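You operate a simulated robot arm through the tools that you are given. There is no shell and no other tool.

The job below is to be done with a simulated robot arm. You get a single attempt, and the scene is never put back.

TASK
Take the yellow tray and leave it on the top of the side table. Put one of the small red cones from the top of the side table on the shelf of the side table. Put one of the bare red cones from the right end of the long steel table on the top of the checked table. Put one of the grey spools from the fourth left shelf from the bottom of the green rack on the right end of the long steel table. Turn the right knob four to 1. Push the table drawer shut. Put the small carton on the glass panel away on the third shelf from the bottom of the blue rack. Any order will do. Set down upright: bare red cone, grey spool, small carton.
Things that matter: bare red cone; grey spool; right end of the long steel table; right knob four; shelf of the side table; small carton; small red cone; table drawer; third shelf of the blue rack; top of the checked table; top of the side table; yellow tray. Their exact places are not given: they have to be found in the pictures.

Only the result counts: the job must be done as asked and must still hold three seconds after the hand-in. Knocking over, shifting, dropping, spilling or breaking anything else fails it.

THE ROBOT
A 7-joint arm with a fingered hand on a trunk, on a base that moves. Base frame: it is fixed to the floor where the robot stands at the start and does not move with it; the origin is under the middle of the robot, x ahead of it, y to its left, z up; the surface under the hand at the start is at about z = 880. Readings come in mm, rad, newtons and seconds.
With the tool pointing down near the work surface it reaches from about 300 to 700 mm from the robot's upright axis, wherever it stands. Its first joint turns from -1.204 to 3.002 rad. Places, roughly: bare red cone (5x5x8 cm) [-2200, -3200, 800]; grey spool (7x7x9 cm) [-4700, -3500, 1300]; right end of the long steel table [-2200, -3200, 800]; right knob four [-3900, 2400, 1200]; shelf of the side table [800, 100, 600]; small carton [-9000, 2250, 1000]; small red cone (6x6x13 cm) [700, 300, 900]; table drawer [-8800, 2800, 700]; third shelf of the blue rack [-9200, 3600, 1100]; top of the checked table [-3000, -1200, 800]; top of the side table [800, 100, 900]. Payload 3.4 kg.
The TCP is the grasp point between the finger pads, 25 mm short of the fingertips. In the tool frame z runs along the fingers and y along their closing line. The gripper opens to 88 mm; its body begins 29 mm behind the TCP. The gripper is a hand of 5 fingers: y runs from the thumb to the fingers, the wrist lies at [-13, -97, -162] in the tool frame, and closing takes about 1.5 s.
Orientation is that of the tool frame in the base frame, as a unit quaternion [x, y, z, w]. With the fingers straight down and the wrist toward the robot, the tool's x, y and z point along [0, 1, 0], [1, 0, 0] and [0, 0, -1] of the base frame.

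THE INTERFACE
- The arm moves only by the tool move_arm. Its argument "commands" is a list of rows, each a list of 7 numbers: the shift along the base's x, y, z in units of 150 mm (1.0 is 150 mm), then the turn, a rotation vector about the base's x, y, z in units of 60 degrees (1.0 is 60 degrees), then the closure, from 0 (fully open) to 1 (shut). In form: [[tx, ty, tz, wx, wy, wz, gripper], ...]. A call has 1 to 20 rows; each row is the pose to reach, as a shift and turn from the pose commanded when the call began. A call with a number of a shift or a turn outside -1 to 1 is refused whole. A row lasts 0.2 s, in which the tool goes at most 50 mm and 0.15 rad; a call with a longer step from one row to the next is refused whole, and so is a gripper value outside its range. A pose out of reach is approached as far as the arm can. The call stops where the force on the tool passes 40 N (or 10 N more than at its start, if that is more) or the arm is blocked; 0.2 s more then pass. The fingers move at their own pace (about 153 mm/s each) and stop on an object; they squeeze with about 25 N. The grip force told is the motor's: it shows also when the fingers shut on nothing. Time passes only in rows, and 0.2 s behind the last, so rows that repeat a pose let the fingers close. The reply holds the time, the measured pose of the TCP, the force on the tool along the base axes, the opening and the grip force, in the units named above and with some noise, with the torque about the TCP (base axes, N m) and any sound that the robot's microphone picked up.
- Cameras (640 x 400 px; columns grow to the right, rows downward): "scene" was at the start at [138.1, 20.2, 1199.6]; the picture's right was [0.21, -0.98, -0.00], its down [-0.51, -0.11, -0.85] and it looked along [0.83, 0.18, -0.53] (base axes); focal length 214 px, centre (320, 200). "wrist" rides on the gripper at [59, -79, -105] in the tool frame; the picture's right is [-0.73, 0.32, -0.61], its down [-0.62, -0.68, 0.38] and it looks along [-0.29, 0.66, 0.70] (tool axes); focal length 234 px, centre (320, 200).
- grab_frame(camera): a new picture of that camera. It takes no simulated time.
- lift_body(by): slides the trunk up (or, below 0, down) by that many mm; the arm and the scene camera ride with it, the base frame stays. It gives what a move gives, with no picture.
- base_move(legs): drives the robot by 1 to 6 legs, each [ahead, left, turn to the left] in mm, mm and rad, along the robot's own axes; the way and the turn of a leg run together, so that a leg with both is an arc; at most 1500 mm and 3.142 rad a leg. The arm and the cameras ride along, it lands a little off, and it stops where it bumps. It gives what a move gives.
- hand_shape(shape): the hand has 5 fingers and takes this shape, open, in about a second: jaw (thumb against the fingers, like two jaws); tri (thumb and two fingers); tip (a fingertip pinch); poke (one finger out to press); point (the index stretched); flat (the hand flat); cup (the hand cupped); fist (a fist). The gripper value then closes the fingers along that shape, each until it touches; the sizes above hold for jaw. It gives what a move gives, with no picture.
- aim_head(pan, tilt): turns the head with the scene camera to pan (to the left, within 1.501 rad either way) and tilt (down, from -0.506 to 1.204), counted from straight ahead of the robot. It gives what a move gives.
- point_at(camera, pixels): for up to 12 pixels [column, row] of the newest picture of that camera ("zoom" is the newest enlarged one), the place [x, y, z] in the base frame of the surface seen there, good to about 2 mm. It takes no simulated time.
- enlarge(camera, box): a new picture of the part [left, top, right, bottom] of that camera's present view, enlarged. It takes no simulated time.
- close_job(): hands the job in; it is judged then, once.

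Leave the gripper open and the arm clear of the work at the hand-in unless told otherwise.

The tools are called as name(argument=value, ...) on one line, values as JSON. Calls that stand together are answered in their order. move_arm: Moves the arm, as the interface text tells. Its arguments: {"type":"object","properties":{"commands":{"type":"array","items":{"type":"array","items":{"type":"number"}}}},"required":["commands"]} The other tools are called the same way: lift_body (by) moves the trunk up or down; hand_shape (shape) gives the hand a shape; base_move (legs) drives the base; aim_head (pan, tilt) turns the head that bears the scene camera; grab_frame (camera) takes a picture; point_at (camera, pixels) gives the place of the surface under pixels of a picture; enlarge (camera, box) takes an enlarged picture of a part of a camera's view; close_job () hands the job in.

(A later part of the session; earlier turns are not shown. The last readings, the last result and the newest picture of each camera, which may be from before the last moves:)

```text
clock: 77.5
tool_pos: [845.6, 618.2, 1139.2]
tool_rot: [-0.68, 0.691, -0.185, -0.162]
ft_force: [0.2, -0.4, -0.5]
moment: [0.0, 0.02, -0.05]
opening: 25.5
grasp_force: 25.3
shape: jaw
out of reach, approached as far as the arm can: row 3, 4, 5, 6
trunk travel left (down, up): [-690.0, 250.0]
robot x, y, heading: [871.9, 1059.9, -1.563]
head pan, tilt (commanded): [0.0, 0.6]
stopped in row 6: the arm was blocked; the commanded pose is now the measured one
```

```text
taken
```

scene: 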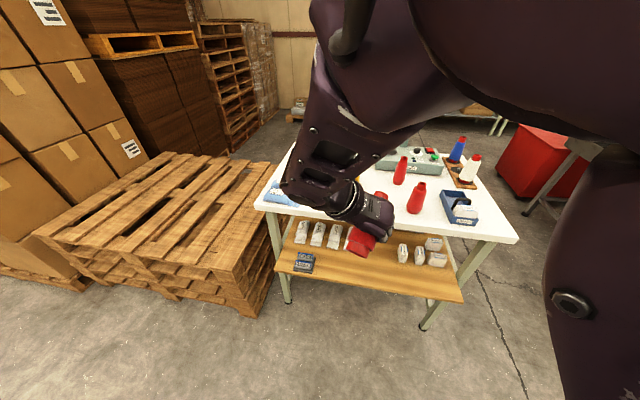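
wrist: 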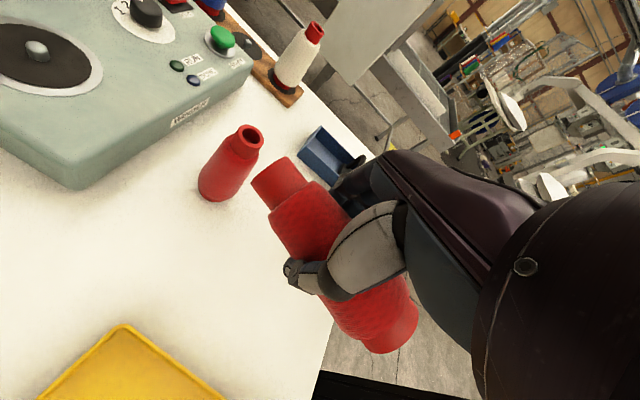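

grab_frame(camera="wrist")

enlarge(camera="scene", box=[270, 130, 430, 280])

```text
taken
```

wrist: 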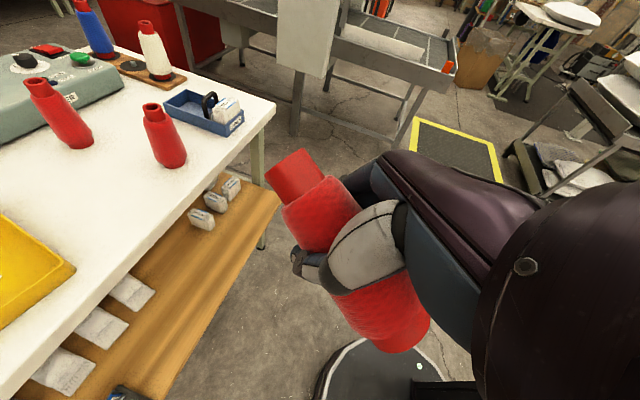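

```text
2.67 times, centred on (350, 205) of scene
```

zoom: 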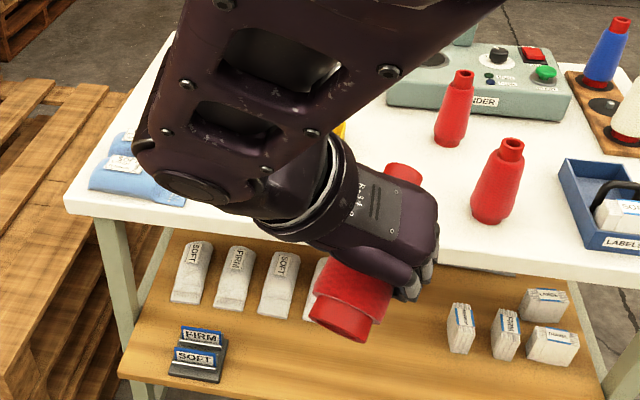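

The horizontal turn is blocked in that wrist configuration, but the cone is still held well. I'll go back to the natural hand orientation (wrist toward the robot) first: undo the tilt.

move_arm(commands=[[-0.08, 0, -0.1, 0.12, 0, 0, 1.0], [-0.16, 0, -0.2, 0.24, 0, 0, 1.0], [-0.24, 0, -0.3, 0.36, 0, 0, 1.0], [-0.32, 0, -0.4, 0.474, 0, 0, 1.0], [-0.32, 0, -0.4, 0.474, 0, 0, 1.0]])

move_arm(commands=[[0, 0, 0, 0, 0, 0.125, 1.0], [0, 0, 0, 0, 0, 0.25, 1.0], [0, 0, 0, 0, 0, 0.375, 1.0], [0, 0, 0, 0, 0, 0.5, 1.0], [0, 0, 0, 0, 0, 0.625, 1.0], [0, 0, 0, 0, 0, 0.75, 1.0], [0, 0, 0, 0, 0, 0.75, 1.0]])

move_arm(commands=[[0, 0, 0, 0, 0, 0.125, 1.0], [0, 0, 0, 0, 0, 0.25, 1.0], [0, 0, 0, 0, 0, 0.375, 1.0], [0, 0, 0, 0, 0, 0.5, 1.0], [0, 0, 0, 0, 0, 0.625, 1.0], [0, 0, 0, 0, 0, 0.75, 1.0], [0, 0, 0, 0, 0, 0.75, 1.0]])

grab_frame(camera="wrist")

grab_frame(camera="scene")

```text
clock: 78.8
tool_pos: [801.2, 620.8, 1080.3]
tool_rot: [-0.701, 0.713, -0.008, 0.006]
ft_force: [0.4, 0.6, -0.2]
moment: [0.01, -0.01, 0.01]
opening: 25.6
grasp_force: 24.3
shape: jaw
trunk travel left (down, up): [-690.0, 250.0]
robot x, y, heading: [869.3, 1064.6, -1.563]
head pan, tilt (commanded): [0.0, 0.6]
```

```text
clock: 80.3
tool_pos: [799.8, 621.1, 1081.0]
tool_rot: [0.921, -0.389, 0.006, -0.009]
ft_force: [0.3, 0.3, -0.6]
moment: [-0.01, -0.01, 0.01]
opening: 25.9
grasp_force: 24.8
shape: jaw
trunk travel left (down, up): [-690.0, 250.0]
robot x, y, heading: [869.6, 1060.5, -1.561]
head pan, tilt (commanded): [0.0, 0.6]
```

```text
clock: 82.0
tool_pos: [799.0, 620.9, 1080.2]
tool_rot: [1.0, -0.007, 0.002, -0.01]
ft_force: [0.0, -0.2, -1.5]
moment: [0.0, 0.01, 0.01]
opening: 25.8
grasp_force: 24.8
shape: jaw
trunk travel left (down, up): [-690.0, 250.0]
robot x, y, heading: [865.7, 1064.5, -1.563]
head pan, tilt (commanded): [0.0, 0.6]
```

```text
taken
```

wrist: 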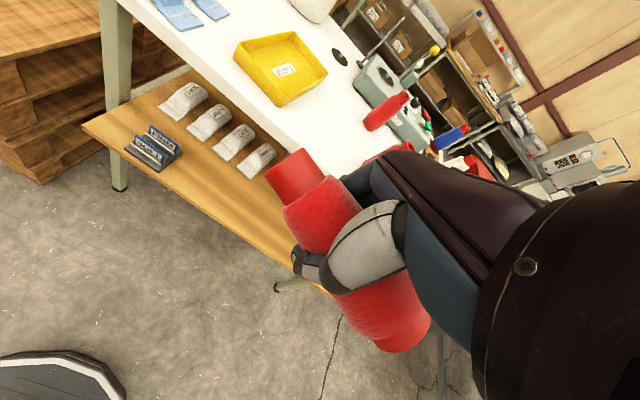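

```text
taken
```

scene: 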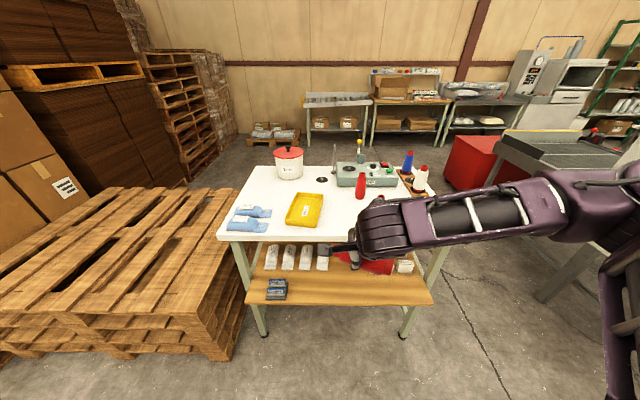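

Now natural orientation with the cone's top toward +x. I roll the hand −90° about y in two halves, so the cone becomes upright with the fingers pointing to the robot's left.

move_arm(commands=[[0, 0, 0, 0, -0.125, 0, 1.0], [0, 0, 0, 0, -0.25, 0, 1.0], [0, 0, 0, 0, -0.375, 0, 1.0], [0, 0, 0, 0, -0.5, 0, 1.0], [0, 0, 0, 0, -0.625, 0, 1.0], [0, 0, 0, 0, -0.75, 0, 1.0], [0, 0, 0, 0, -0.75, 0, 1.0]])

move_arm(commands=[[0, 0, 0, 0, -0.125, 0, 1.0], [0, 0, 0, 0, -0.25, 0, 1.0], [0, 0, 0, 0, -0.375, 0, 1.0], [0, 0, 0, 0, -0.5, 0, 1.0], [0, 0, 0, 0, -0.625, 0, 1.0], [0, 0, 0, 0, -0.75, 0, 1.0], [0, 0, 0, 0, -0.75, 0, 1.0]])

grab_frame(camera="wrist")

grab_frame(camera="scene")

```text
clock: 83.5
tool_pos: [799.5, 621.2, 1081.0]
tool_rot: [0.923, -0.003, 0.385, -0.014]
ft_force: [0.5, 0.0, -0.6]
moment: [-0.01, 0.0, 0.0]
opening: 25.6
grasp_force: 25.1
shape: jaw
trunk travel left (down, up): [-690.0, 250.0]
robot x, y, heading: [869.3, 1062.1, -1.558]
head pan, tilt (commanded): [0.0, 0.6]
```

```text
clock: 85.2
tool_pos: [799.5, 620.2, 1078.9]
tool_rot: [0.705, 0.001, 0.709, -0.013]
ft_force: [0.2, 0.6, 0.0]
moment: [0.0, 0.07, -0.01]
opening: 25.2
grasp_force: 25.3
shape: jaw
trunk travel left (down, up): [-690.0, 250.0]
robot x, y, heading: [868.2, 1060.0, -1.56]
head pan, tilt (commanded): [0.0, 0.6]
```

```text
taken
```

wrist: 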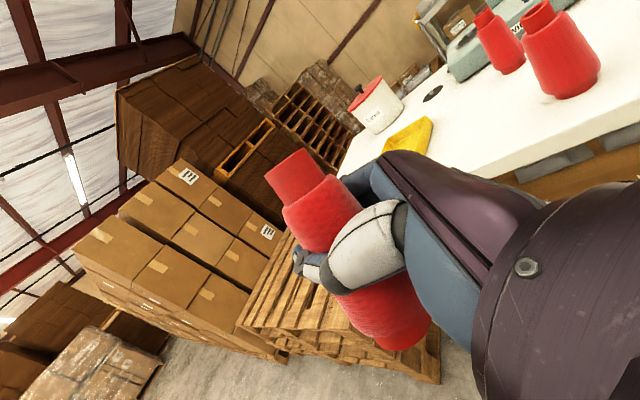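

```text
taken
```

scene: 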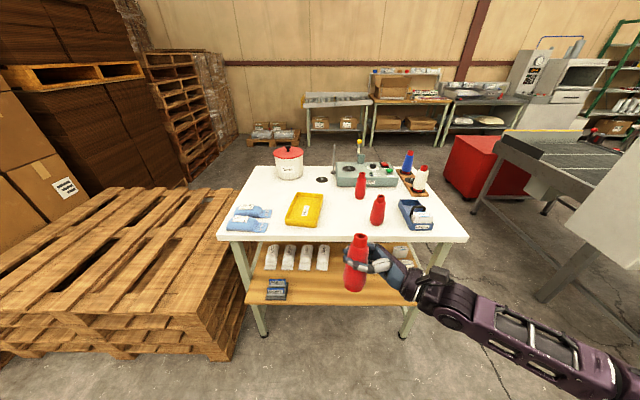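

Excellent: the cone is upright in the hand. I enlarge to measure its bottom and tilt.

enlarge(camera="scene", box=[310, 220, 450, 310])

point_at(camera="zoom", pixels=[[205, 310], [180, 305], [235, 312], [200, 290], [215, 70], [200, 80], [235, 80], [210, 150], [180, 230], [240, 240], [300, 180]])

```text
4.44 times, centred on (380, 265) of scene
```

zoom: 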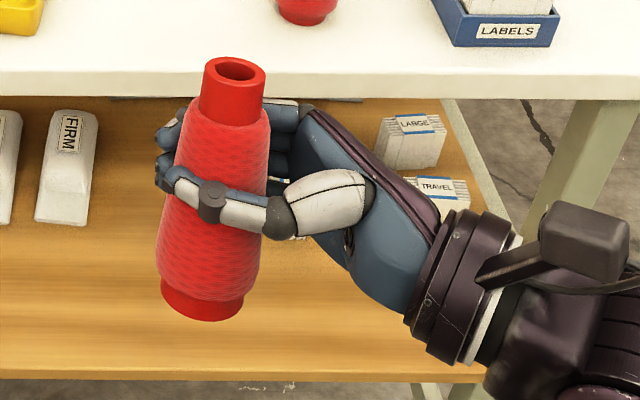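

```text
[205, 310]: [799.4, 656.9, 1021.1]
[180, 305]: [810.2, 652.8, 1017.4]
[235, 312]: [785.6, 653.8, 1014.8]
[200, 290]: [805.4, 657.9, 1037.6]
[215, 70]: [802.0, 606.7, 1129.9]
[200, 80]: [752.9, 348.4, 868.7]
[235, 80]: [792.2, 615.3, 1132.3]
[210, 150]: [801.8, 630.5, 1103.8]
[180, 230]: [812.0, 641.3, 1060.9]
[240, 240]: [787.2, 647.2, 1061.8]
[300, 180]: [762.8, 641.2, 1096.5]
```

The cone leans about 15° (top away from the robot). I correct it by turning −15° about x and look again.

move_arm(commands=[[0, 0, 0, -0.12, 0, 0, 1.0], [0, 0, 0, -0.24, 0, 0, 1.0], [0, 0, 0, -0.24, 0, 0, 1.0]])

enlarge(camera="scene", box=[310, 220, 450, 310])

point_at(camera="zoom", pixels=[[205, 310], [180, 305], [225, 312], [200, 295], [215, 80], [235, 90], [210, 150], [210, 110], [200, 250], [245, 75]])

```text
clock: 86.0
tool_pos: [799.5, 620.9, 1080.5]
tool_rot: [0.702, 0.091, 0.702, 0.076]
ft_force: [0.7, 0.2, 0.3]
moment: [-0.01, -0.02, 0.03]
opening: 25.5
grasp_force: 24.9
shape: jaw
trunk travel left (down, up): [-690.0, 250.0]
robot x, y, heading: [863.8, 1058.6, -1.555]
head pan, tilt (commanded): [0.0, 0.6]
```

```text
4.44 times, centred on (380, 265) of scene
```

zoom: 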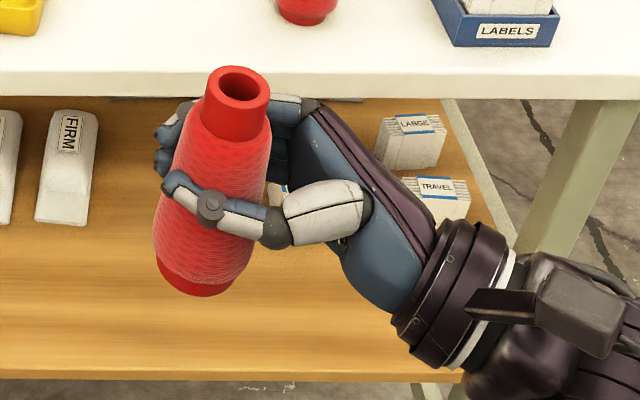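

```text
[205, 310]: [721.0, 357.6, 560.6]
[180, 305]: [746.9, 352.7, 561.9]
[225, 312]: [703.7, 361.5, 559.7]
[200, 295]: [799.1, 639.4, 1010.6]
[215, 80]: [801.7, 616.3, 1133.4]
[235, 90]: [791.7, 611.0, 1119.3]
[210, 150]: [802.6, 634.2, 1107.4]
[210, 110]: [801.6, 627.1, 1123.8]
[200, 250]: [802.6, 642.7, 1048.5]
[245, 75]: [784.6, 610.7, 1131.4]
```

point_at(camera="zoom", pixels=[[206, 108], [264, 116], [235, 118], [162, 275], [236, 288], [198, 292], [175, 200], [260, 190]])

```text
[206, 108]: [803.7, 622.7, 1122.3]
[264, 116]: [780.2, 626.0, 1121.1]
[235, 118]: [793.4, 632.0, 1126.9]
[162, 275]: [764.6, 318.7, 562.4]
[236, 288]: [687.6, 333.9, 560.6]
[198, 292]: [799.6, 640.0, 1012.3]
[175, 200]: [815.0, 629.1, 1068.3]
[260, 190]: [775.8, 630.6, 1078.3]
```

Nearly upright; a residual ~3.5° lean in x is corrected with a small turn about y. Then I lower the trunk by 425 mm.

move_arm(commands=[[0, 0, 0, 0, 0.06, 0, 1.0], [0, 0, 0, 0, 0.06, 0, 1.0]])

lift_body(by=-420)

aim_head(pan=0.0, tilt=0.5)

grab_frame(camera="scene")

```text
clock: 86.5
tool_pos: [800.9, 620.5, 1079.8]
tool_rot: [0.723, 0.094, 0.681, 0.073]
ft_force: [0.2, -0.9, 0.2]
moment: [0.02, 0.0, -0.02]
opening: 25.2
grasp_force: 25.3
shape: jaw
trunk travel left (down, up): [-690.0, 250.0]
robot x, y, heading: [870.5, 1062.8, -1.561]
head pan, tilt (commanded): [0.0, 0.6]
```

```text
refused: -420 is not a number from -400 to 400
```

```text
clock: 87.2
tool_pos: [800.3, 620.2, 1079.0]
tool_rot: [0.724, 0.093, 0.68, 0.073]
ft_force: [0.9, 0.0, -0.1]
moment: [0.0, -0.02, 0.0]
opening: 25.4
grasp_force: 25.6
shape: jaw
trunk travel left (down, up): [-690.0, 250.0]
robot x, y, heading: [871.5, 1062.7, -1.562]
head pan, tilt (commanded): [0.0, 0.499]
```

```text
taken
```

scene: 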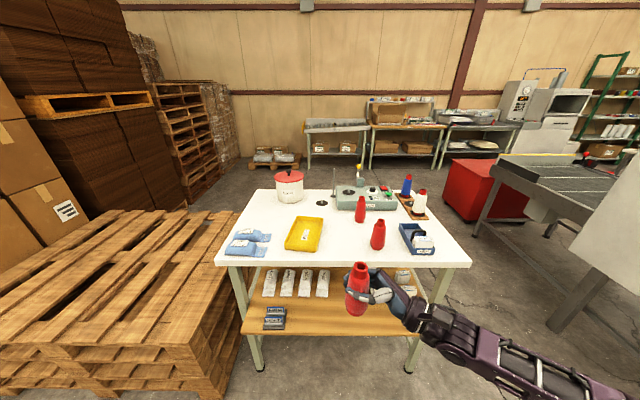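

The lift limit is 400 mm per call, so I lower in two steps.

lift_body(by=-300)

lift_body(by=-125)

grab_frame(camera="scene")

```text
clock: 90.2
tool_pos: [799.9, 621.1, 779.6]
tool_rot: [0.724, 0.093, 0.68, 0.073]
ft_force: [0.2, 0.4, -0.7]
moment: [-0.02, 0.01, 0.02]
opening: 25.4
grasp_force: 25.0
shape: jaw
trunk travel left (down, up): [-390.0, 550.0]
robot x, y, heading: [871.6, 1062.5, -1.561]
head pan, tilt (commanded): [0.0, 0.499]
```

```text
clock: 91.8
tool_pos: [800.2, 621.0, 654.9]
tool_rot: [0.724, 0.093, 0.679, 0.073]
ft_force: [-0.2, 0.5, -0.2]
moment: [0.0, -0.03, -0.01]
opening: 25.3
grasp_force: 25.0
shape: jaw
trunk travel left (down, up): [-265.0, 675.0]
robot x, y, heading: [868.2, 1059.4, -1.558]
head pan, tilt (commanded): [0.0, 0.499]
```

```text
taken
```

scene: 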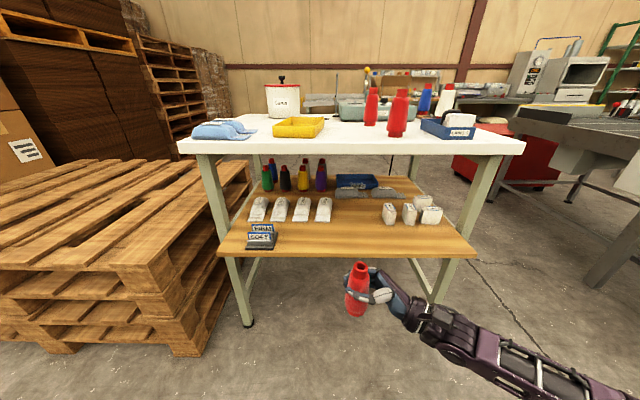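

The cone bottom is at about z=583, above the shelf (562). I drive ahead 230 mm.

base_move(legs=[[230, 0, 0]])

grab_frame(camera="scene")

enlarge(camera="scene", box=[290, 200, 470, 350])

```text
clock: 93.5
tool_pos: [800.3, 391.1, 654.7]
tool_rot: [0.723, 0.091, 0.681, 0.073]
ft_force: [0.2, -0.3, -1.5]
moment: [0.0, -0.02, 0.03]
opening: 25.3
grasp_force: 25.0
shape: jaw
trunk travel left (down, up): [-265.0, 675.0]
robot x, y, heading: [871.2, 831.4, -1.564]
head pan, tilt (commanded): [0.0, 0.499]
```

```text
taken
```

scene: 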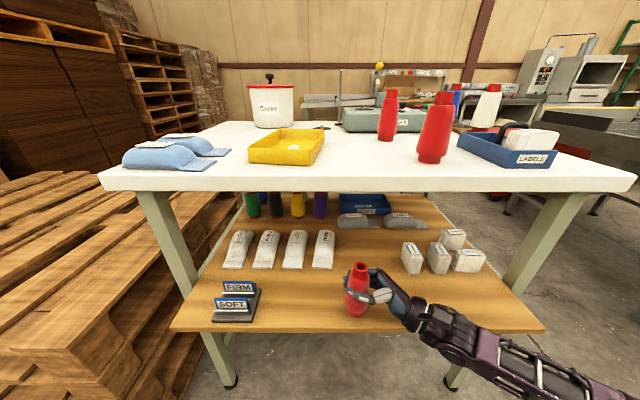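

```text
2.67 times, centred on (380, 275) of scene
```

zoom: 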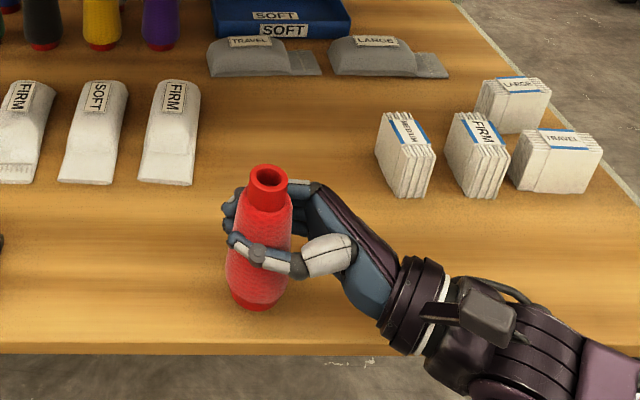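

point_at(camera="zoom", pixels=[[400, 330], [385, 320], [440, 370], [500, 380], [370, 300], [420, 345], [258, 300], [270, 180], [350, 345], [255, 308]])

```text
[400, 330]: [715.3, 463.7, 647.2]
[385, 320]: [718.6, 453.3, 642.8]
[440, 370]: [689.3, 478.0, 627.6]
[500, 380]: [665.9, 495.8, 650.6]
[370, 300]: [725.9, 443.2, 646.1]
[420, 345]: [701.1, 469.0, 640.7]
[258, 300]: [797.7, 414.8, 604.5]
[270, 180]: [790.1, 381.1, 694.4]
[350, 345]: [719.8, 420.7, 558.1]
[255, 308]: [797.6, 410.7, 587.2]
```

I lower gently toward the shelf, shifting 8 mm inward, in small steps.

move_arm(commands=[[0, -0.05, -0.06, 0, 0, 0, 1.0], [0, -0.05, -0.11, 0, 0, 0, 1.0], [0, -0.05, -0.13, 0, 0, 0, 1.0], [0, -0.05, -0.145, 0, 0, 0, 1.0], [0, -0.05, -0.145, 0, 0, 0, 1.0]])

enlarge(camera="scene", box=[310, 230, 430, 340])

```text
clock: 94.7
tool_pos: [801.9, 383.2, 633.1]
tool_rot: [0.723, 0.092, 0.68, 0.074]
ft_force: [0.5, 0.2, 0.7]
moment: [-0.03, 0.0, 0.04]
opening: 25.6
grasp_force: 25.1
shape: jaw
trunk travel left (down, up): [-265.0, 675.0]
robot x, y, heading: [868.0, 834.3, -1.565]
head pan, tilt (commanded): [0.0, 0.499]
```

```text
3.64 times, centred on (370, 285) of scene
```

zoom: 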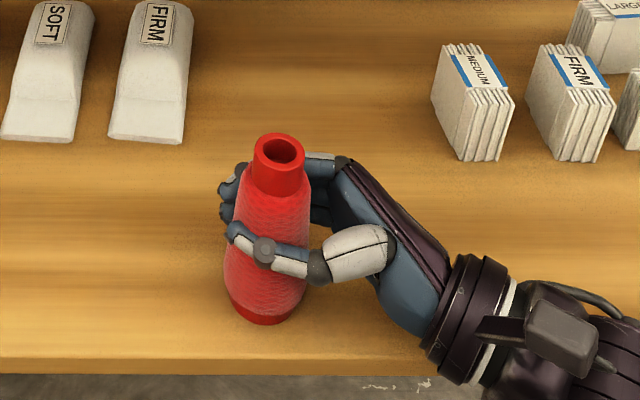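

point_at(camera="zoom", pixels=[[262, 318], [265, 322], [240, 310], [290, 312], [262, 330], [275, 180], [255, 180], [300, 185]])

move_arm(commands=[[0, 0, -0.01, 0, 0, 0, 1.0], [0, 0, -0.02, 0, 0, 0, 1.0], [0, 0, -0.025, 0, 0, 0, 1.0], [0, 0, -0.025, 0, 0, 0, 1.0]])

```text
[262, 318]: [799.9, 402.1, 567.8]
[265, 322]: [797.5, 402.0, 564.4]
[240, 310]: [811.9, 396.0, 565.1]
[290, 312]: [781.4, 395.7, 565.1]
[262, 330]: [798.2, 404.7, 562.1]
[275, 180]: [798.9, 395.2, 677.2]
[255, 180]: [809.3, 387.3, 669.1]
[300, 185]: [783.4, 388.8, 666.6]
```

```text
clock: 95.7
tool_pos: [801.3, 384.1, 631.3]
tool_rot: [0.722, 0.093, 0.681, 0.076]
ft_force: [3.6, 1.1, 12.8]
moment: [-0.13, -0.09, 0.06]
opening: 25.5
grasp_force: 24.8
shape: jaw
trunk travel left (down, up): [-265.0, 675.0]
robot x, y, heading: [868.9, 831.1, -1.568]
head pan, tilt (commanded): [0.0, 0.499]
```

The cone is on the shelf (contact force felt). I relax the push by 2 mm, open the fingers, and check.

move_arm(commands=[[0, 0, 0.012, 0, 0, 0, 1.0], [0, 0, 0.012, 0, 0, 0, 0.7], [0, 0, 0.012, 0, 0, 0, 0.5], [0, 0, 0.012, 0, 0, 0, 0.3], [0, 0, 0.012, 0, 0, 0, 0.1], [0, 0, 0.012, 0, 0, 0, 0.0], [0, 0, 0.012, 0, 0, 0, 0.0], [0, 0, 0.012, 0, 0, 0, 0.0]])

enlarge(camera="scene", box=[310, 230, 430, 340])

```text
clock: 97.5
tool_pos: [800.6, 381.7, 631.4]
tool_rot: [0.724, 0.091, 0.68, 0.075]
ft_force: [1.1, 0.3, 0.0]
moment: [-0.03, 0.01, -0.02]
opening: 87.5
grasp_force: 0.0
shape: jaw
trunk travel left (down, up): [-265.0, 675.0]
robot x, y, heading: [869.4, 834.1, -1.563]
head pan, tilt (commanded): [0.0, 0.499]
```

```text
3.64 times, centred on (370, 285) of scene
```

zoom: 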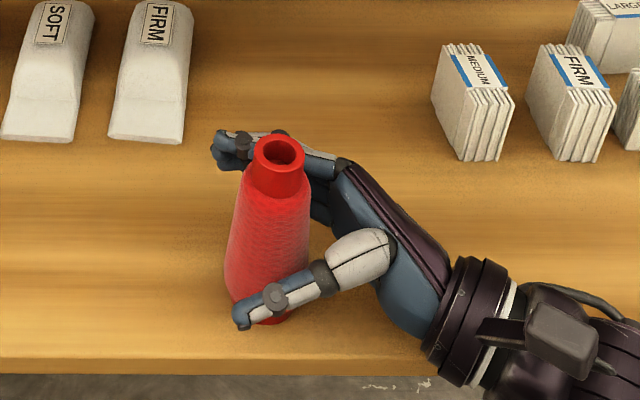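

The cone stands upright by itself. I withdraw the hand along −x.

move_arm(commands=[[-0.2, 0, 0.012, 0, 0, 0, 0.0], [-0.4, 0, 0.024, 0, 0, 0, 0.0], [-0.6, 0, 0.036, 0, 0, 0, 0.0], [-0.8, 0, 0.05, 0, 0, 0, 0.0], [-0.95, 0, 0.06, 0, 0, 0, 0.0]])

grab_frame(camera="scene")

```text
clock: 98.7
tool_pos: [658.6, 382.1, 640.5]
tool_rot: [0.724, 0.091, 0.68, 0.073]
ft_force: [-0.9, -0.3, -0.1]
moment: [-0.01, 0.0, -0.03]
opening: 87.6
grasp_force: 0.0
shape: jaw
trunk travel left (down, up): [-265.0, 675.0]
robot x, y, heading: [871.1, 832.6, -1.56]
head pan, tilt (commanded): [0.0, 0.499]
```

```text
taken
```

scene: 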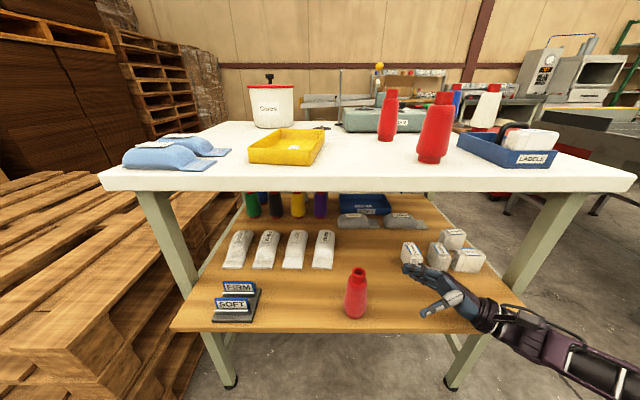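

The small red cone now stands on the shelf and the tray is on the table top. I back the base away and return the hand to the natural orientation for travelling.

base_move(legs=[[-400, 0, 0]])

move_arm(commands=[[0, 0, 0, 0, -0.06, 0, 0.0], [0, 0, 0, 0.0, -0.06, 0, 0.0]])

move_arm(commands=[[0, 0, 0, 0.12, 0, 0, 0.0], [0, 0, 0, 0.24, 0, 0, 0.0], [0, 0, 0, 0.24, 0, 0, 0.0]])

move_arm(commands=[[0.1, 0, 0.1, 0, 0.125, 0, 0.0], [0.2, 0, 0.2, 0, 0.25, 0, 0.0], [0.3, 0, 0.3, 0, 0.375, 0, 0.0], [0.4, 0, 0.4, 0, 0.5, 0, 0.0], [0.5, 0, 0.5, 0, 0.625, 0, 0.0], [0.6, 0, 0.6, 0, 0.75, 0, 0.0], [0.6, 0, 0.6, 0, 0.75, 0, 0.0]])

move_arm(commands=[[0, 0, 0, 0, 0.125, 0, 0.0], [0, 0, 0, 0, 0.25, 0, 0.0], [0, 0, 0, 0, 0.375, 0, 0.0], [0, 0, 0, 0, 0.5, 0, 0.0], [0, 0, 0, 0, 0.625, 0, 0.0], [0, 0, 0, 0, 0.75, 0, 0.0], [0, 0, 0, 0, 0.75, 0, 0.0]])

```text
clock: 101.2
tool_pos: [652.1, 787.1, 640.4]
tool_rot: [0.724, 0.09, 0.679, 0.076]
ft_force: [0.2, 0.3, 0.3]
moment: [0.0, 0.01, 0.0]
opening: 87.6
grasp_force: 0.1
shape: jaw
trunk travel left (down, up): [-265.0, 675.0]
robot x, y, heading: [867.2, 1236.5, -1.564]
head pan, tilt (commanded): [0.0, 0.499]
```

```text
clock: 101.8
tool_pos: [652.9, 786.1, 640.1]
tool_rot: [0.702, 0.088, 0.703, 0.078]
ft_force: [0.2, 0.4, 0.1]
moment: [-0.01, 0.06, -0.01]
opening: 87.6
grasp_force: 0.0
shape: jaw
trunk travel left (down, up): [-265.0, 675.0]
robot x, y, heading: [869.0, 1235.4, -1.565]
head pan, tilt (commanded): [0.0, 0.499]
```

```text
clock: 102.6
tool_pos: [655.6, 786.7, 640.1]
tool_rot: [0.706, -0.002, 0.708, -0.011]
ft_force: [0.4, 0.4, -0.2]
moment: [0.03, 0.0, 0.03]
opening: 87.7
grasp_force: 0.0
shape: jaw
trunk travel left (down, up): [-265.0, 675.0]
robot x, y, heading: [865.9, 1238.8, -1.57]
head pan, tilt (commanded): [0.0, 0.499]
```

```text
clock: 104.2
tool_pos: [736.2, 772.2, 735.8]
tool_rot: [0.933, 0.005, 0.357, 0.042]
ft_force: [2.5, 4.0, -2.9]
moment: [-0.07, -0.08, -0.17]
opening: 87.8
grasp_force: 0.0
shape: jaw
out of reach, approached as far as the arm can: row 3, 4, 5, 6
trunk travel left (down, up): [-265.0, 675.0]
robot x, y, heading: [868.9, 1237.4, -1.566]
head pan, tilt (commanded): [0.0, 0.499]
```

```text
clock: 105.8
tool_pos: [745.0, 785.4, 730.1]
tool_rot: [1.0, -0.009, 0.0, -0.007]
ft_force: [0.2, -0.3, -0.6]
moment: [-0.02, -0.03, 0.02]
opening: 88.0
grasp_force: 0.0
shape: jaw
trunk travel left (down, up): [-265.0, 675.0]
robot x, y, heading: [864.3, 1237.3, -1.574]
head pan, tilt (commanded): [0.0, 0.499]
```

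The hand is natural again. I raise the trunk 300 mm and turn to face −x to survey the way.

lift_body(by=300)

base_move(legs=[[0, 0, -1.571]])

aim_head(pan=0.3, tilt=0.25)

grab_frame(camera="scene")

aim_head(pan=-0.9, tilt=0.25)

grab_frame(camera="scene")

```text
clock: 108.8
tool_pos: [745.0, 785.9, 1029.9]
tool_rot: [1.0, -0.007, 0.001, -0.007]
ft_force: [0.5, 1.2, 0.9]
moment: [-0.03, -0.01, -0.03]
opening: 87.8
grasp_force: 0.0
shape: jaw
trunk travel left (down, up): [-565.0, 375.0]
robot x, y, heading: [867.6, 1235.7, -1.57]
head pan, tilt (commanded): [0.0, 0.499]
```

```text
clock: 113.0
tool_pos: [419.4, 1363.3, 1030.1]
tool_rot: [-0.697, 0.717, -0.006, 0.005]
ft_force: [-0.4, 0.3, -0.3]
moment: [0.02, 0.0, 0.04]
opening: 88.0
grasp_force: 0.0
shape: jaw
trunk travel left (down, up): [-565.0, 375.0]
robot x, y, heading: [871.4, 1238.1, 3.136]
head pan, tilt (commanded): [0.0, 0.499]
```

```text
clock: 113.8
tool_pos: [420.0, 1363.3, 1030.5]
tool_rot: [-0.698, 0.716, -0.006, 0.004]
ft_force: [0.1, -0.7, 0.1]
moment: [-0.01, -0.01, 0.01]
opening: 87.8
grasp_force: 0.1
shape: jaw
trunk travel left (down, up): [-565.0, 375.0]
robot x, y, heading: [868.9, 1233.0, 3.137]
head pan, tilt (commanded): [0.3, 0.25]
```

```text
taken
```

scene: 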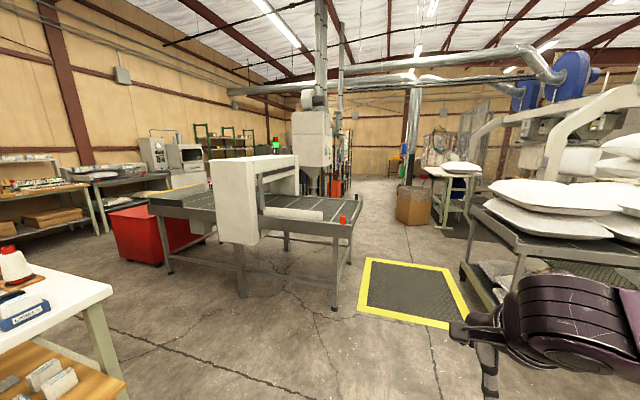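

```text
clock: 115.2
tool_pos: [420.5, 1364.4, 1029.2]
tool_rot: [-0.698, 0.716, -0.005, 0.004]
ft_force: [0.1, -0.6, -0.6]
moment: [-0.01, 0.01, -0.02]
opening: 88.0
grasp_force: 0.0
shape: jaw
trunk travel left (down, up): [-565.0, 375.0]
robot x, y, heading: [867.8, 1233.0, 3.14]
head pan, tilt (commanded): [-0.901, 0.25]
```

```text
taken
```

scene: 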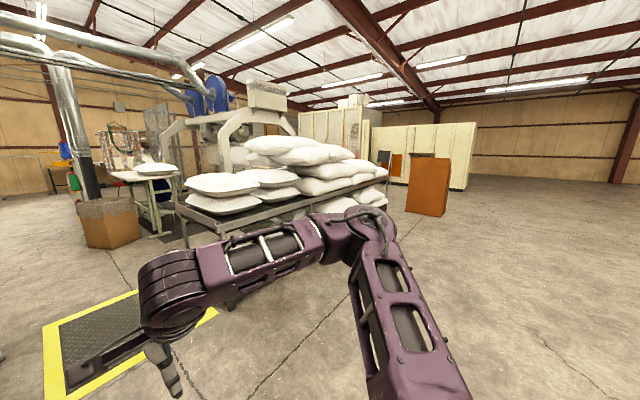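

aim_head(pan=0.2, tilt=0.2)

grab_frame(camera="scene")

point_at(camera="scene", pixels=[[130, 240], [325, 280], [340, 240], [350, 250], [415, 255], [430, 310], [360, 290], [395, 210], [445, 215], [300, 215], [440, 180], [330, 190]])

```text
clock: 116.6
tool_pos: [419.2, 1363.6, 1030.1]
tool_rot: [-0.698, 0.716, -0.006, 0.004]
ft_force: [-0.2, 0.7, 0.5]
moment: [0.0, -0.03, 0.0]
opening: 87.7
grasp_force: 0.0
shape: jaw
trunk travel left (down, up): [-565.0, 375.0]
robot x, y, heading: [865.3, 1237.3, 3.134]
head pan, tilt (commanded): [0.201, 0.201]
```

```text
taken
```

scene: 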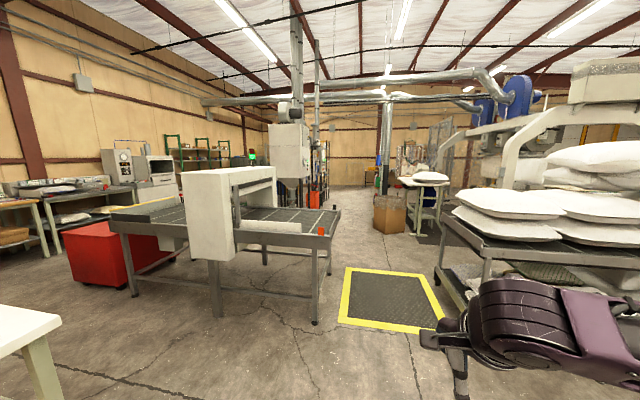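

```text
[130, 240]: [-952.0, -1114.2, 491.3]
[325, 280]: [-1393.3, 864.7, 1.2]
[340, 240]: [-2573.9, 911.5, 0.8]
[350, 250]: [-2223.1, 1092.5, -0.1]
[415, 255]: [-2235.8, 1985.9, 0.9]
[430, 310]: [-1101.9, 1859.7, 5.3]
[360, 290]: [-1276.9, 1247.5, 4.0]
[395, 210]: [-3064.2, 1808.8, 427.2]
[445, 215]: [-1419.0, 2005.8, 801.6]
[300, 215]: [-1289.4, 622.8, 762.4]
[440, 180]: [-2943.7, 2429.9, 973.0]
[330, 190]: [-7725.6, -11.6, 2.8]
```

aim_head(pan=-1.0, tilt=0.35)

grab_frame(camera="scene")

point_at(camera="scene", pixels=[[370, 200], [330, 210], [390, 250], [410, 300], [200, 240], [350, 230], [150, 370], [60, 330], [180, 170], [240, 190], [330, 130], [100, 160]])

```text
clock: 118.0
tool_pos: [419.2, 1364.6, 1030.2]
tool_rot: [-0.699, 0.716, -0.005, 0.004]
ft_force: [-0.4, 0.9, -0.2]
moment: [0.0, 0.0, 0.01]
opening: 88.0
grasp_force: 0.0
shape: jaw
trunk travel left (down, up): [-565.0, 375.0]
robot x, y, heading: [866.1, 1236.0, 3.142]
head pan, tilt (commanded): [-1.0, 0.351]
```

```text
taken
```

scene: 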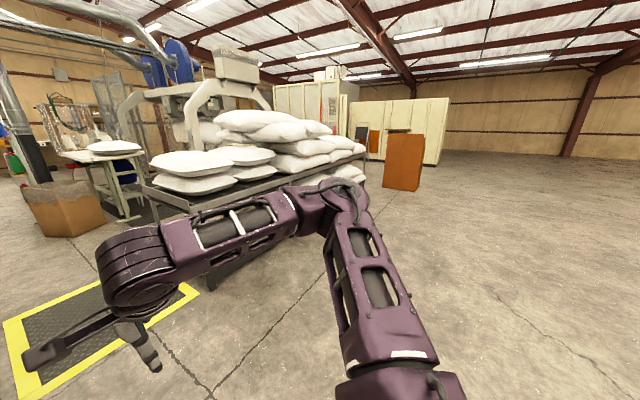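

```text
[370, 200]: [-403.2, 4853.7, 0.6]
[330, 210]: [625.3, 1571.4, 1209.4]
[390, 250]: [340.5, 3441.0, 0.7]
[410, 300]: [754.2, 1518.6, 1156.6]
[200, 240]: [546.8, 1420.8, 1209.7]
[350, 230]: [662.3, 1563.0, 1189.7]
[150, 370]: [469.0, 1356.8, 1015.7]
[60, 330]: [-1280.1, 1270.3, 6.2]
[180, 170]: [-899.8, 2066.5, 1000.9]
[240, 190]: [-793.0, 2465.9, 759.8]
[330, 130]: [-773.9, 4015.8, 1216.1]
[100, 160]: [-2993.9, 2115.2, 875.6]
```

The elbow reaches ~390 mm to the right of the robot. I drive west along y≈1350 over the flat mat, in two legs, then look again.

base_move(legs=[[1450, -110, 0]])

aim_head(pan=0.0, tilt=0.25)

grab_frame(camera="scene")

point_at(camera="scene", pixels=[[250, 260], [200, 200], [300, 220], [330, 210], [370, 230], [345, 230], [430, 240], [280, 180], [380, 180], [450, 150], [150, 200], [265, 300]])

```text
clock: 125.1
tool_pos: [-1007.0, 1466.7, 1029.7]
tool_rot: [-0.704, 0.71, -0.005, 0.004]
ft_force: [-0.9, 0.1, -0.2]
moment: [0.0, 0.01, 0.0]
opening: 88.0
grasp_force: 0.0
shape: jaw
trunk travel left (down, up): [-565.0, 375.0]
robot x, y, heading: [-553.7, 1347.1, -3.13]
head pan, tilt (commanded): [-1.0, 0.351]
```

```text
clock: 126.3
tool_pos: [-1006.7, 1464.7, 1029.7]
tool_rot: [-0.703, 0.711, -0.006, 0.004]
ft_force: [0.0, 0.0, 0.0]
moment: [-0.05, -0.01, 0.03]
opening: 87.8
grasp_force: 0.1
shape: jaw
trunk travel left (down, up): [-565.0, 375.0]
robot x, y, heading: [-551.5, 1344.9, -3.133]
head pan, tilt (commanded): [0.0, 0.25]
```

```text
taken
```

scene: 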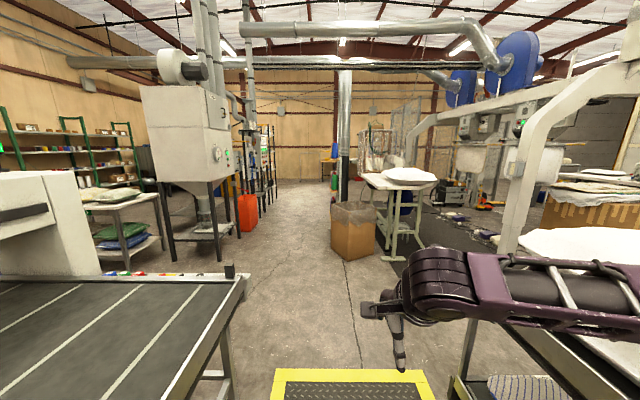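

```text
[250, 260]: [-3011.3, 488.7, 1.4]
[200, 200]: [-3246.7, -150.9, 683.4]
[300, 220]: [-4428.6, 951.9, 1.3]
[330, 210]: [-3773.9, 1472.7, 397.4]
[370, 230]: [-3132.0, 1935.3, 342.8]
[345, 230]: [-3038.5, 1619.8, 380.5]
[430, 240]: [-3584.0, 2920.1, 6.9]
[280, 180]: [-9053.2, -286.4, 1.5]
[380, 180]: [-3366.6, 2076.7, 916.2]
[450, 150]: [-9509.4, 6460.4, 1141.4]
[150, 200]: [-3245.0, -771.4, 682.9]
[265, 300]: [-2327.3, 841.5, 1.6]
```

enlarge(camera="scene", box=[360, 60, 640, 260])

enlarge(camera="scene", box=[140, 60, 380, 280])

```text
2.00 times, centred on (500, 160) of scene
```

zoom: 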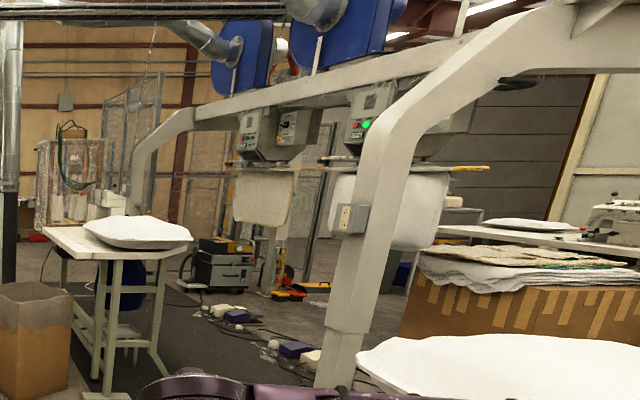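

```text
1.82 times, centred on (260, 170) of scene
```

zoom: 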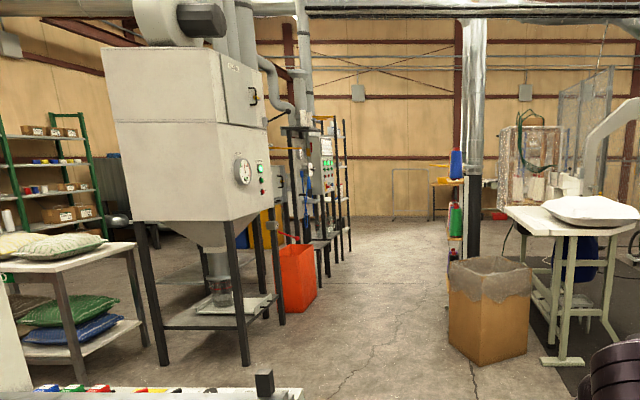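

point_at(camera="scene", pixels=[[540, 122], [492, 122], [505, 122], [545, 105], [530, 150], [490, 160], [570, 145], [525, 240], [480, 200], [440, 180]])

```text
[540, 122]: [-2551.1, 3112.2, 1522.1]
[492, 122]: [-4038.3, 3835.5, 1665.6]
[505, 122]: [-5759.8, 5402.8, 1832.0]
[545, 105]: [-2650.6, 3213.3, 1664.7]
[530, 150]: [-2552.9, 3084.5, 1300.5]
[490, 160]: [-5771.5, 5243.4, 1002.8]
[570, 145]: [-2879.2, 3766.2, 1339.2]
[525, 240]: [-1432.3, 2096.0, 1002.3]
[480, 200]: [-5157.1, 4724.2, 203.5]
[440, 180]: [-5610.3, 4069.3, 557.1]
```

I continue west 1400 mm, then look at the region around the expected knob.

base_move(legs=[[1400, 50, 0]])

aim_head(pan=-0.4, tilt=0.15)

grab_frame(camera="scene")

```text
clock: 133.4
tool_pos: [-2414.1, 1398.7, 1028.8]
tool_rot: [-0.704, 0.71, -0.005, 0.004]
ft_force: [-0.3, 0.2, -0.2]
moment: [-0.02, -0.02, 0.01]
opening: 88.0
grasp_force: 0.0
shape: jaw
trunk travel left (down, up): [-565.0, 375.0]
robot x, y, heading: [-1965.8, 1280.3, -3.124]
head pan, tilt (commanded): [0.0, 0.25]
```

```text
clock: 134.2
tool_pos: [-2414.2, 1398.3, 1030.7]
tool_rot: [-0.705, 0.709, -0.005, 0.004]
ft_force: [0.5, 0.5, -0.6]
moment: [0.0, -0.03, -0.01]
opening: 88.1
grasp_force: 0.0
shape: jaw
trunk travel left (down, up): [-565.0, 375.0]
robot x, y, heading: [-1965.0, 1276.5, -3.123]
head pan, tilt (commanded): [-0.4, 0.15]
```

```text
taken
```

scene: 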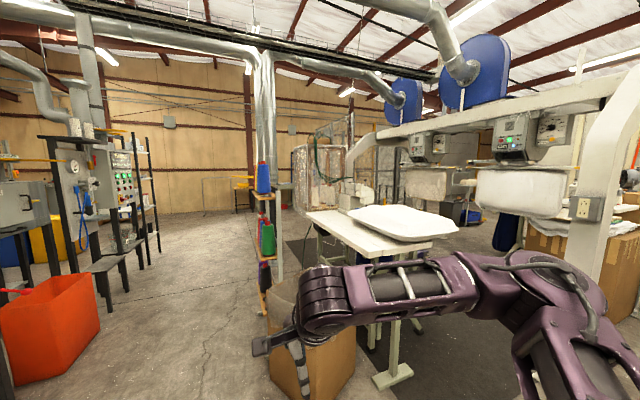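

enlarge(camera="scene", box=[380, 90, 620, 250])

point_at(camera="scene", pixels=[[515, 130], [555, 125], [440, 145], [418, 145], [510, 145], [590, 205], [400, 220], [355, 200], [340, 225], [300, 300], [310, 180]])

enlarge(camera="scene", box=[250, 120, 410, 260])

```text
2.50 times, centred on (500, 170) of scene
```

zoom: 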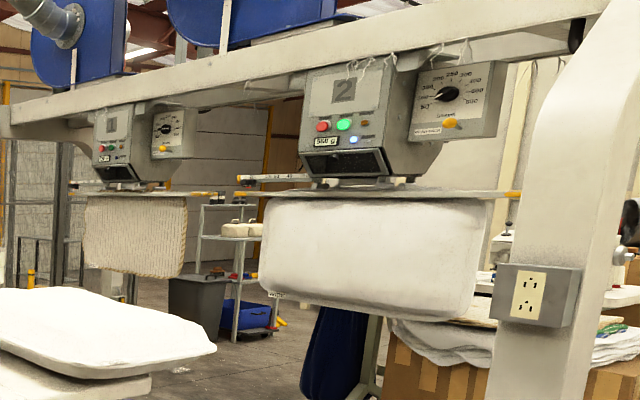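

```text
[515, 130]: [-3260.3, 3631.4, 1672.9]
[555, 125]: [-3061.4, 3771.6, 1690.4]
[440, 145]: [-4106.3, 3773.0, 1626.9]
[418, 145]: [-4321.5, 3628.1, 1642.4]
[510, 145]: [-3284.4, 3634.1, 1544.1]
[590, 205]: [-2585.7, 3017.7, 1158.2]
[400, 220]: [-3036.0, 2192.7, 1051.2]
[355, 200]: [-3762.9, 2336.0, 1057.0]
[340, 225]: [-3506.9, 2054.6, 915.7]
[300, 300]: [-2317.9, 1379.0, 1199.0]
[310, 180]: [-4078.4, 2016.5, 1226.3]
```

```text
2.86 times, centred on (330, 190) of scene
```

zoom: 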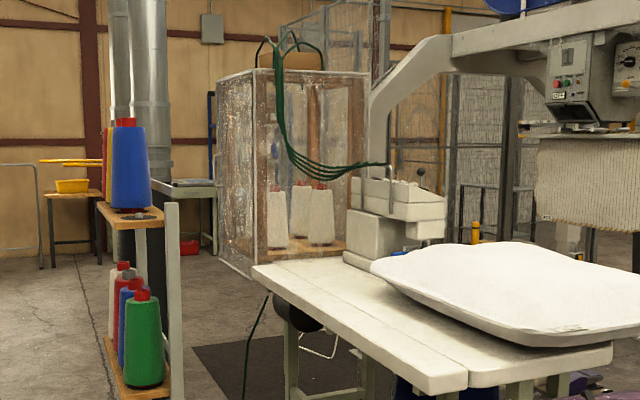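

point_at(camera="zoom", pixels=[[130, 180], [145, 340], [175, 390], [265, 275], [430, 380], [610, 350], [390, 190], [440, 210], [370, 240], [250, 265], [300, 220], [90, 160]])

aim_head(pan=-0.3, tilt=0.5)

grab_frame(camera="scene")

```text
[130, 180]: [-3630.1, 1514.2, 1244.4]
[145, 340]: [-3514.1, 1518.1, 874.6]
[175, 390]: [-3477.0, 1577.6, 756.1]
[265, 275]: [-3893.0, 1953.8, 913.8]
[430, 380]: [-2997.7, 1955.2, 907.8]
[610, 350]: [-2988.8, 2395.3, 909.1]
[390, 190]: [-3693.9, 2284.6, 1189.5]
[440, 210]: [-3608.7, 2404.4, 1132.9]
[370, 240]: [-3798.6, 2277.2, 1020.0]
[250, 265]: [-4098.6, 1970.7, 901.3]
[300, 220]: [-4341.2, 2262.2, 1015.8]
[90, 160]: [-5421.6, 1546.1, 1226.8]
```

```text
clock: 135.1
tool_pos: [-2414.3, 1398.8, 1030.8]
tool_rot: [-0.704, 0.71, -0.005, 0.004]
ft_force: [0.5, 0.1, -0.1]
moment: [0.0, 0.0, 0.0]
opening: 87.9
grasp_force: 0.2
shape: jaw
trunk travel left (down, up): [-565.0, 375.0]
robot x, y, heading: [-1966.0, 1278.8, -3.127]
head pan, tilt (commanded): [-0.3, 0.499]
```

```text
taken
```

scene: 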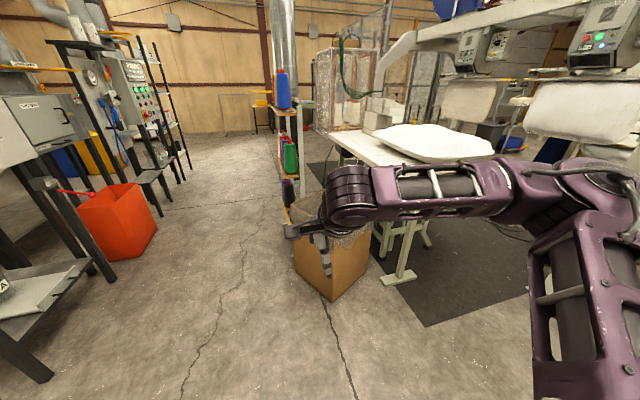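

enlarge(camera="scene", box=[355, 75, 435, 140])

enlarge(camera="wrist", box=[0, 0, 400, 250])

```text
6.15 times, centred on (395, 108) of scene
```

zoom: 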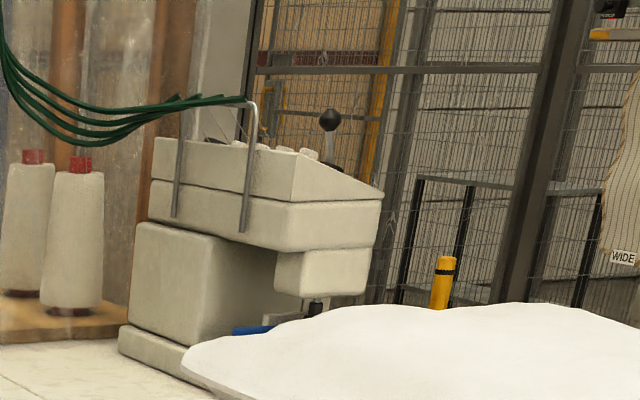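

```text
1.60 times, centred on (200, 125) of wrist
```

zoom: 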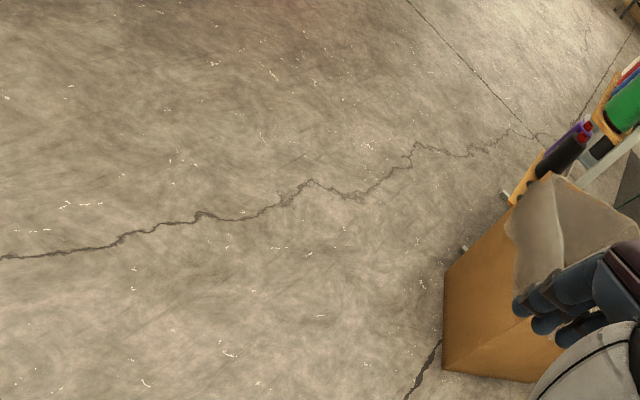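

The machine's sloped control panel faces north (+y), away from here; the operator side is beyond the sewing table. I'll move to about (−2150, 1880) and look at that side.

base_move(legs=[[150, -550, 0]])

aim_head(pan=-0.5, tilt=0.35)

grab_frame(camera="scene")

point_at(camera="scene", pixels=[[250, 200], [300, 190], [350, 200], [400, 220], [450, 200], [330, 160], [500, 260], [420, 260], [560, 200], [260, 250], [480, 160], [600, 300]])

```text
clock: 138.3
tool_pos: [-2574.7, 1940.4, 1030.3]
tool_rot: [0.709, -0.706, 0.006, -0.004]
ft_force: [-0.9, 0.2, -0.2]
moment: [-0.05, 0.01, 0.0]
opening: 88.0
grasp_force: 0.0
shape: jaw
trunk travel left (down, up): [-565.0, 375.0]
robot x, y, heading: [-2120.0, 1826.2, -3.115]
head pan, tilt (commanded): [-0.3, 0.499]
```

```text
clock: 139.1
tool_pos: [-2575.1, 1940.4, 1030.5]
tool_rot: [0.709, -0.706, 0.006, -0.004]
ft_force: [0.2, 0.3, 0.1]
moment: [0.02, -0.03, 0.01]
opening: 87.7
grasp_force: 0.1
shape: jaw
trunk travel left (down, up): [-565.0, 375.0]
robot x, y, heading: [-2119.9, 1827.0, -3.117]
head pan, tilt (commanded): [-0.499, 0.351]
```

```text
taken
```

scene: 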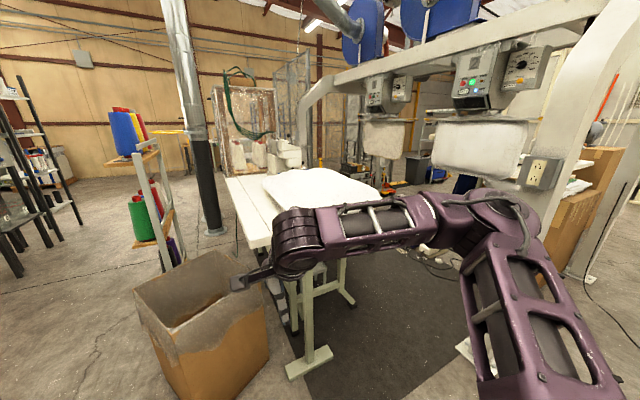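

```text
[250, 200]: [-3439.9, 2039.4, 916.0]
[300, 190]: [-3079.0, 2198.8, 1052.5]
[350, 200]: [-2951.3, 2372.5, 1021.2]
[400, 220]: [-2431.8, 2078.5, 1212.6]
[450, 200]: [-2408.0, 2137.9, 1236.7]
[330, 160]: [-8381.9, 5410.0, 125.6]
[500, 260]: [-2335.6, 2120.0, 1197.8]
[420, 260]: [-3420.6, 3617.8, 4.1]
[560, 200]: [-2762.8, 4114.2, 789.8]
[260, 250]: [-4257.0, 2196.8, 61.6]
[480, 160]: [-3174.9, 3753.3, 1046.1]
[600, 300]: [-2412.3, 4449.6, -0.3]
```

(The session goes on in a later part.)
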